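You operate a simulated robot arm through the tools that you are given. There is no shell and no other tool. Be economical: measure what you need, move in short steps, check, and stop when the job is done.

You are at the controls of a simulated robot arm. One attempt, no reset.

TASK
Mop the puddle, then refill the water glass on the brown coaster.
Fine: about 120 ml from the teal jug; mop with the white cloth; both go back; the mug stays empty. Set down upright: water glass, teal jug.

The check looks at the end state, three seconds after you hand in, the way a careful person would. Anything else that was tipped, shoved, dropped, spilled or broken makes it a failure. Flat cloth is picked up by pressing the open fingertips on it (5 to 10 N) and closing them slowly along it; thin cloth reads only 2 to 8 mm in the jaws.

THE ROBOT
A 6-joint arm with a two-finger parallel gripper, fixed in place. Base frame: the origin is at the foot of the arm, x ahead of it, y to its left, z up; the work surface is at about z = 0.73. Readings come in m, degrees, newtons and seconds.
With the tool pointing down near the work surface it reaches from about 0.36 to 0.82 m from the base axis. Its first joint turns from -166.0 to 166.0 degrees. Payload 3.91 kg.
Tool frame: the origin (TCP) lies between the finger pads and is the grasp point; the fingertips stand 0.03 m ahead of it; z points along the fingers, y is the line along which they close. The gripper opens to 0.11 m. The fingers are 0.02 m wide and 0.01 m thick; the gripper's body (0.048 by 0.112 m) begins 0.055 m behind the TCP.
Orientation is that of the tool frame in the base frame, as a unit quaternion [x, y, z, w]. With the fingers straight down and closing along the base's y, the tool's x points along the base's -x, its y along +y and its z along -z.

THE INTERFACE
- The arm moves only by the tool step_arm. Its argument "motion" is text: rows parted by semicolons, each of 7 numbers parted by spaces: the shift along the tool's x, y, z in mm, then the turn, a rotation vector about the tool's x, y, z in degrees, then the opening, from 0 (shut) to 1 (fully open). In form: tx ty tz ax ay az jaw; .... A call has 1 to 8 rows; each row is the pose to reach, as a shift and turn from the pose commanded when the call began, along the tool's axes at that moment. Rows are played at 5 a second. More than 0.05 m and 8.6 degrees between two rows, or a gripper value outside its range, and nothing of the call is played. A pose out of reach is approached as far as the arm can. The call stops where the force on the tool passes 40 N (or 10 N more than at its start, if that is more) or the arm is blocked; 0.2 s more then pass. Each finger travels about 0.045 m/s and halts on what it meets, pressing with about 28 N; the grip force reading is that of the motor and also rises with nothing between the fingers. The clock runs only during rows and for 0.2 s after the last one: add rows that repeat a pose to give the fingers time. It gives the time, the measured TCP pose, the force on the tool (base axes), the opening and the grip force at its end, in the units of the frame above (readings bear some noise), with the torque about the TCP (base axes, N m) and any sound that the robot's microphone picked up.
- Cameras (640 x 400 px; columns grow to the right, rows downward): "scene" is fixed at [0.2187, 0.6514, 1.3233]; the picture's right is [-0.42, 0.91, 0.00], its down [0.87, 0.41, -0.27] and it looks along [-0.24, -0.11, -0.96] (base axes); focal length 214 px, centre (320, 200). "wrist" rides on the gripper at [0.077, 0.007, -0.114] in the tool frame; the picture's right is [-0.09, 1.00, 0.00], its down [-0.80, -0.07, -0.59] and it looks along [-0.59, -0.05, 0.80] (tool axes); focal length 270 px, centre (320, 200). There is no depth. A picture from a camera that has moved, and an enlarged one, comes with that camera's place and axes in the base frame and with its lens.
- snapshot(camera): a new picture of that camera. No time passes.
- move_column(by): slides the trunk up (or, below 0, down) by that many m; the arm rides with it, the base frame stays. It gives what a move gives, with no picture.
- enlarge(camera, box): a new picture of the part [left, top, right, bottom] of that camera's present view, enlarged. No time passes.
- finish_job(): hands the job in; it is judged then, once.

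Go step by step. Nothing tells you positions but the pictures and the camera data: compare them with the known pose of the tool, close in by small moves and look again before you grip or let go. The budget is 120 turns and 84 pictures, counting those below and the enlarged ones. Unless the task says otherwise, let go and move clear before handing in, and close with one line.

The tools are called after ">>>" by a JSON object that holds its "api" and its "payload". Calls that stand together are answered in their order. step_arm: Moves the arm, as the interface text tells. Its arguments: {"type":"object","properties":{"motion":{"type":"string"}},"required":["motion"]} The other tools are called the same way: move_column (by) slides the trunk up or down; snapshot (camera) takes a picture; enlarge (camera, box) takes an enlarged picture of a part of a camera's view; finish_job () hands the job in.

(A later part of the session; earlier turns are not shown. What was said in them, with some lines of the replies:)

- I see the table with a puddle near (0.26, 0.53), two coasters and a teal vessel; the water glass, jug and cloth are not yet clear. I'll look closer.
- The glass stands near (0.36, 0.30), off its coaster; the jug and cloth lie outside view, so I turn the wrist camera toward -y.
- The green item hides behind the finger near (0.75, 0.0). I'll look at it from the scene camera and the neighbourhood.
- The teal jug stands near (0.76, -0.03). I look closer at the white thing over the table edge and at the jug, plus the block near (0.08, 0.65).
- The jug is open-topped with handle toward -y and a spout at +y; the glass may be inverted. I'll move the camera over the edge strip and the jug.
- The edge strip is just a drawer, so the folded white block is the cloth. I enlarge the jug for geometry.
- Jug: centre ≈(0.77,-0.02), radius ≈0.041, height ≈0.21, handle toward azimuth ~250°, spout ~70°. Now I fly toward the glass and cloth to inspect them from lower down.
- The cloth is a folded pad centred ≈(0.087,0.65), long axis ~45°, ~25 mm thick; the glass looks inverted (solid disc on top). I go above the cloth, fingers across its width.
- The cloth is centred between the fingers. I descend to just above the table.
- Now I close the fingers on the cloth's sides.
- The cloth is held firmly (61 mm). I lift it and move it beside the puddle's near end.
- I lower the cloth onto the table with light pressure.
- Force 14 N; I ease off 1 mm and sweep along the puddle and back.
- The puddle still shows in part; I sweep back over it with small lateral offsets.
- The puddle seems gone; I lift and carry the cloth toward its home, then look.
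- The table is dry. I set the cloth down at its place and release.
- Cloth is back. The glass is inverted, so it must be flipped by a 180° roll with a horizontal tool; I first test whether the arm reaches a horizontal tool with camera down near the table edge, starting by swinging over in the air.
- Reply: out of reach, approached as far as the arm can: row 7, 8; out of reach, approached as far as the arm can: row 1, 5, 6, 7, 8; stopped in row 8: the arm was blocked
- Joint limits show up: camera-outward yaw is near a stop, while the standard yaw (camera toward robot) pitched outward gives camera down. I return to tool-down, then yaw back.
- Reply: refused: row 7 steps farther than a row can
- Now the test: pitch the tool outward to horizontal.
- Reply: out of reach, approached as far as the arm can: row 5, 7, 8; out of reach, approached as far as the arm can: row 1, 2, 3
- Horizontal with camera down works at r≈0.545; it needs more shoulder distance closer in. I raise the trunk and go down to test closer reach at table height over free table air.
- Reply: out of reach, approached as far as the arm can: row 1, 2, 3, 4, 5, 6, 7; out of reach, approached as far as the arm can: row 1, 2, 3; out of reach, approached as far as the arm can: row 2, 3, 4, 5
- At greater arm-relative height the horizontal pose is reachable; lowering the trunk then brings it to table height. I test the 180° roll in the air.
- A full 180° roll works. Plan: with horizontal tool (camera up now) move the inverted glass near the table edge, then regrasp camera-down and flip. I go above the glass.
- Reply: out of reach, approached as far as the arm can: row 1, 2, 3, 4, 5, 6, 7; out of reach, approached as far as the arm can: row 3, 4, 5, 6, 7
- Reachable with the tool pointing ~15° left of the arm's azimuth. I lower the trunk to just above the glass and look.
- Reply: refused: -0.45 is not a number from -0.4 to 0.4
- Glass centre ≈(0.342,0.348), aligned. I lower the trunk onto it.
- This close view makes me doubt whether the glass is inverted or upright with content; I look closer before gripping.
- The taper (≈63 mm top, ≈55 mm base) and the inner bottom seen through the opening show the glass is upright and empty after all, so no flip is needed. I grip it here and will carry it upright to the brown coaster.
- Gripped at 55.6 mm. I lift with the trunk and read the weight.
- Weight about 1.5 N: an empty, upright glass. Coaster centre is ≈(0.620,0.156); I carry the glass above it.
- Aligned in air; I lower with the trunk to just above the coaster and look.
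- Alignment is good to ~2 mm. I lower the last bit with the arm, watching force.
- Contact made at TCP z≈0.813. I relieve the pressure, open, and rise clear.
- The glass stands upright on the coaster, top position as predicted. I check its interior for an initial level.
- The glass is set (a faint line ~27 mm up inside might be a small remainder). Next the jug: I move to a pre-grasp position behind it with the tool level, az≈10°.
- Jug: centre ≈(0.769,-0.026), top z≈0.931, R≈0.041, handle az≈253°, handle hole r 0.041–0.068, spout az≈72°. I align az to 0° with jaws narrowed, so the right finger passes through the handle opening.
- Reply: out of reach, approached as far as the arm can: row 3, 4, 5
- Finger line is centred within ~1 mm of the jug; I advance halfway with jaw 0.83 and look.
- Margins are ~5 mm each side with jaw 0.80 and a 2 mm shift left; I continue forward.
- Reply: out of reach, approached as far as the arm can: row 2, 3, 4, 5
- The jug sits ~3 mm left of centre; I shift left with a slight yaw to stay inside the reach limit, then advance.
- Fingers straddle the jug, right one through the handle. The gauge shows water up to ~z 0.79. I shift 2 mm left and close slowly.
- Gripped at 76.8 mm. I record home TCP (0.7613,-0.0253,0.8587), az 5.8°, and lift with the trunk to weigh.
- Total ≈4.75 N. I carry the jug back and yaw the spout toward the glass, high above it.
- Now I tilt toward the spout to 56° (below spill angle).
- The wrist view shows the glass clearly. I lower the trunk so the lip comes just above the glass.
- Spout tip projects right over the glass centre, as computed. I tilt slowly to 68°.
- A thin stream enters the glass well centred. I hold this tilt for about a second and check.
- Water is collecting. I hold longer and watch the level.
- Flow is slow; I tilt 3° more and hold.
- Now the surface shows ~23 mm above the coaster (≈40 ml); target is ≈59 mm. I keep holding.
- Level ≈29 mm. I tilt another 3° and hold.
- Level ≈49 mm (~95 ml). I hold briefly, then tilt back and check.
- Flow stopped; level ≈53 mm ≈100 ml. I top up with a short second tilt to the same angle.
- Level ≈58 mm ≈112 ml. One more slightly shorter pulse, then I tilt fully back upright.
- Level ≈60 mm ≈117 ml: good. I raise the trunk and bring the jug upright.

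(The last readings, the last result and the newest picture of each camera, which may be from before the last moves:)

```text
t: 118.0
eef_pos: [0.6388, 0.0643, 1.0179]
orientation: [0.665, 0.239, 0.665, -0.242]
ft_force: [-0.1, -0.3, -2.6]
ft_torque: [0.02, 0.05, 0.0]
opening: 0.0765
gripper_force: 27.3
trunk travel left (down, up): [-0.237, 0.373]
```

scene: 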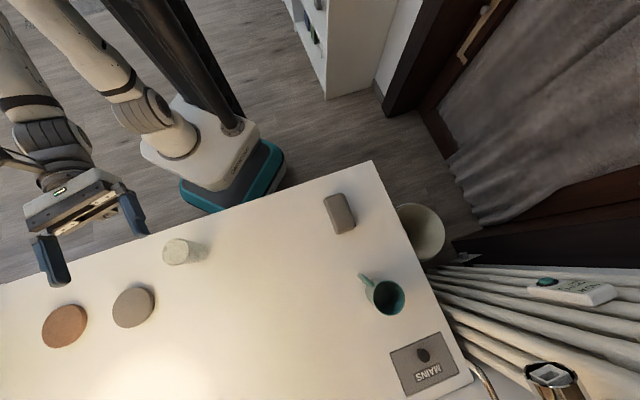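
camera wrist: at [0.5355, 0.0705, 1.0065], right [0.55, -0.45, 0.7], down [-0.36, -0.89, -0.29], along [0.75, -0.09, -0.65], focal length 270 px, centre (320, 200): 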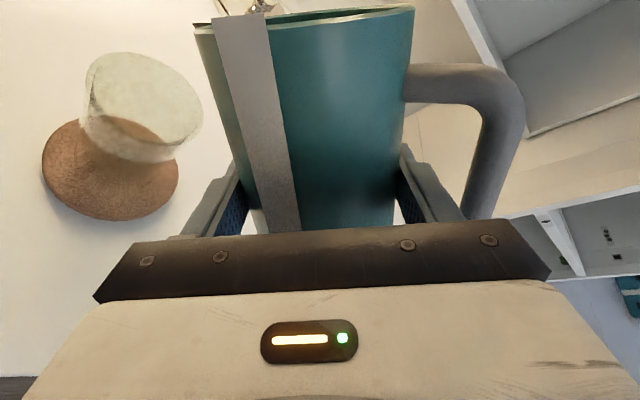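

I carry the jug back over its home, yaw restored.

>>> {"api": "step_arm", "payload": {"motion": "0 10 -2 -3 0 0 0.55; 0 32 -2 -8 0 0 0.55; 0 55 2 -13 0 0 0.55; 0 80 8 -18 0 0 0.55; 0 105 16 -23 0 0 0.55; 0 127 25 -28 0 0 0.55; 0 142 33 -32 0 0 0.55; 0 147.2 36.8 -34 0 0 0.55"}}

>>> {"api": "snapshot", "payload": {"camera": "wrist"}}

>>> {"api": "snapshot", "payload": {"camera": "scene"}}

```text
t: 119.8
eef_pos: [0.7607, -0.0262, 1.0176]
orientation: [0.706, 0.033, 0.706, -0.035]
ft_force: [0.1, 0.1, -3.3]
ft_torque: [0.05, 0.02, 0.0]
opening: 0.0768
gripper_force: 28.6
trunk travel left (down, up): [-0.237, 0.373]
```

```text
12 pictures are left
camera wrist: at [0.6505, -0.0443, 1.0952], right [0.1, -0.99, -0.09], down [-0.6, 0.01, -0.8], along [0.8, 0.13, -0.59], focal length 270 px, centre (320, 200)
```

wrist: 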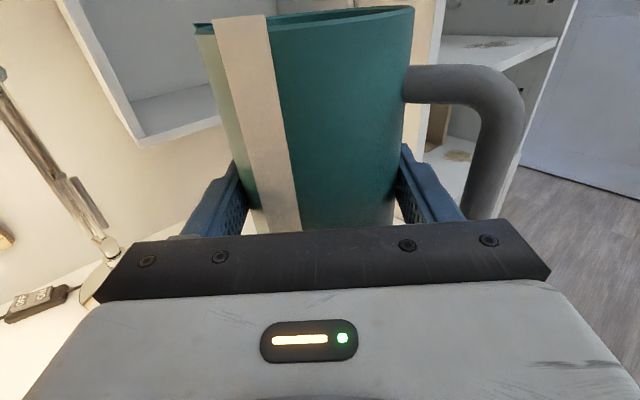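

```text
11 pictures are left
```

scene: 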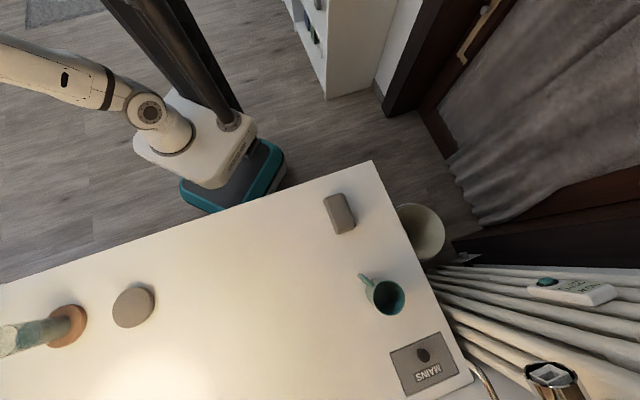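

No spills visible. I lower the jug to just above the table.

>>> {"api": "move_column", "payload": {"by": -0.15}}

>>> {"api": "step_arm", "payload": {"motion": "-3 0 0 0 0 0 0.55; -6 0 0 0 0 0 0.55; -7.5 0 0 0 0 0 0.55; -8.5 0 0 0 0 0 0.55; -9.3 0 0 0 0 0 0.55; -9.3 0 0 0 0 0 0.55"}}

```text
t: 121.5
eef_pos: [0.7623, -0.0267, 0.8677]
orientation: [0.706, 0.034, 0.706, -0.035]
ft_force: [0.0, 0.4, -3.0]
ft_torque: [0.04, 0.04, 0.01]
opening: 0.0768
gripper_force: 28.2
trunk travel left (down, up): [-0.087, 0.523]
```

```text
t: 122.9
eef_pos: [0.7622, -0.0257, 0.8584]
orientation: [0.706, 0.034, 0.706, -0.035]
ft_force: [1.1, -0.5, -0.7]
ft_torque: [-0.03, 0.02, 0.04]
opening: 0.077
gripper_force: 28.2
trunk travel left (down, up): [-0.087, 0.523]
```

The table carries it now. I open to the entry width (0.79) and back out straight.

>>> {"api": "step_arm", "payload": {"motion": "-0.4 0 0 0 0 0 0.55; -0.4 0 0 0 0 0 0.72; -0.4 0 0 0 0 0 0.75; -0.4 0 0 0 0 0 0.79; -0.4 0 0 0 0 0 0.79; -0.4 0 0 0 0 0 0.79"}}

>>> {"api": "snapshot", "payload": {"camera": "wrist"}}

```text
t: 124.3
eef_pos: [0.7612, -0.0259, 0.8581]
orientation: [0.706, 0.034, 0.706, -0.035]
ft_force: [-0.4, 1.0, -0.4]
ft_torque: [-0.02, 0.02, 0.01]
opening: 0.0869
gripper_force: 0.1
trunk travel left (down, up): [-0.087, 0.523]
```

```text
10 pictures are left
camera wrist: at [0.65, -0.0445, 0.9357], right [0.1, -0.99, -0.09], down [-0.6, 0.01, -0.8], along [0.8, 0.13, -0.59], focal length 270 px, centre (320, 200)
```

wrist: 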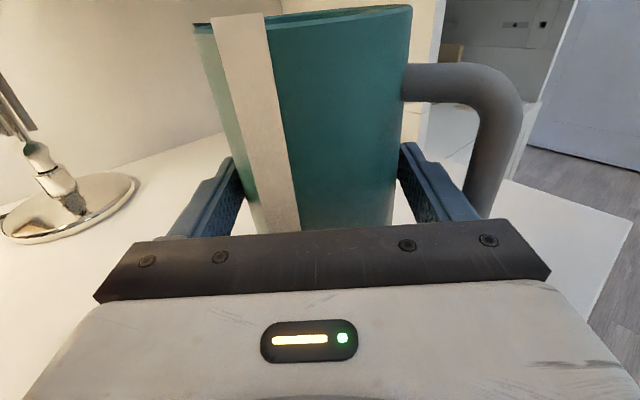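

>>> {"api": "step_arm", "payload": {"motion": "0 0 -8 0 0 0 0.79; 0 0 -18 0 0 0 0.79; 0 0 -30 0 0 0 0.79; 0 0 -45 0 0 0 0.79; 0 0 -62 0 0 0 0.79; 0 0 -80 0 0 0 0.79; 0 0 -100 0 0 0 0.79; 0 0 -125 0 0 0 0.79"}}

>>> {"api": "snapshot", "payload": {"camera": "wrist"}}

```text
t: 126.1
eef_pos: [0.6366, -0.0387, 0.8577]
orientation: [0.706, 0.034, 0.706, -0.035]
ft_force: [0.3, 0.0, -0.6]
ft_torque: [-0.02, 0.01, 0.02]
opening: 0.0872
gripper_force: 0.1
trunk travel left (down, up): [-0.087, 0.523]
```

```text
9 pictures are left
camera wrist: at [0.5256, -0.0568, 0.9358], right [0.1, -0.99, -0.09], down [-0.6, 0.01, -0.8], along [0.79, 0.13, -0.59], focal length 270 px, centre (320, 200)
```

wrist: 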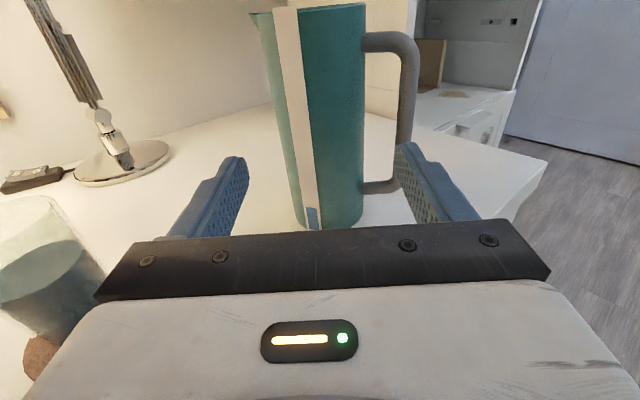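

Jug stands upright at home. I raise clear and compare the gauge and glass once more.

>>> {"api": "move_column", "payload": {"by": 0.2}}

>>> {"api": "enlarge", "payload": {"camera": "scene", "box": [0, 260, 20, 400]}}

>>> {"api": "snapshot", "payload": {"camera": "scene"}}

```text
t: 128.3
eef_pos: [0.6375, -0.0385, 1.0595]
orientation: [0.706, 0.034, 0.706, -0.035]
ft_force: [-0.1, -0.1, -0.1]
ft_torque: [-0.01, -0.02, 0.02]
opening: 0.0868
gripper_force: 0.0
trunk travel left (down, up): [-0.287, 0.323]
```

```text
2.86 times, centred on (10, 330) of scene
camera zoom: at [0.2187, 0.6514, 1.3233], right [-0.42, 0.91, 0.0], down [0.87, 0.41, -0.27], along [-0.24, -0.11, -0.96], focal length 613 px, centre (1206, -171)
```

zoom: 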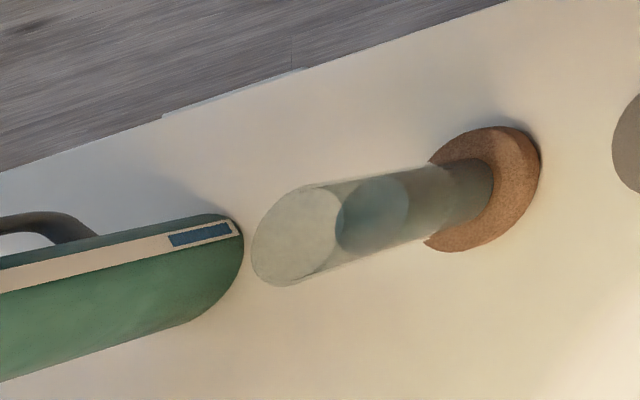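

```text
7 pictures are left
```

scene: 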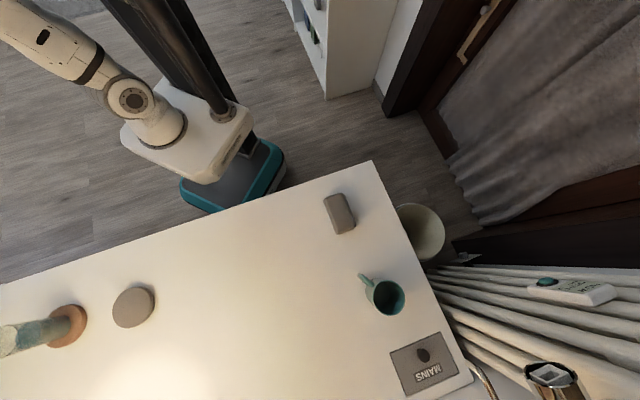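

The puddle is mopped, the cloth is back, the glass stands upright on the brown coaster with roughly 110–117 ml, the jug is upright at its home, the mug is untouched, and the gripper is empty and clear, so I hand in.

>>> {"api": "finish_job", "payload": {}}

```text
The job is handed in.
```

The job is handed in: the puddle is mopped and the glass is upright on the brown coaster with roughly 105–115 ml by my estimates, slightly under 120. The cloth and teal jug are back in place, and the mug was never touched.
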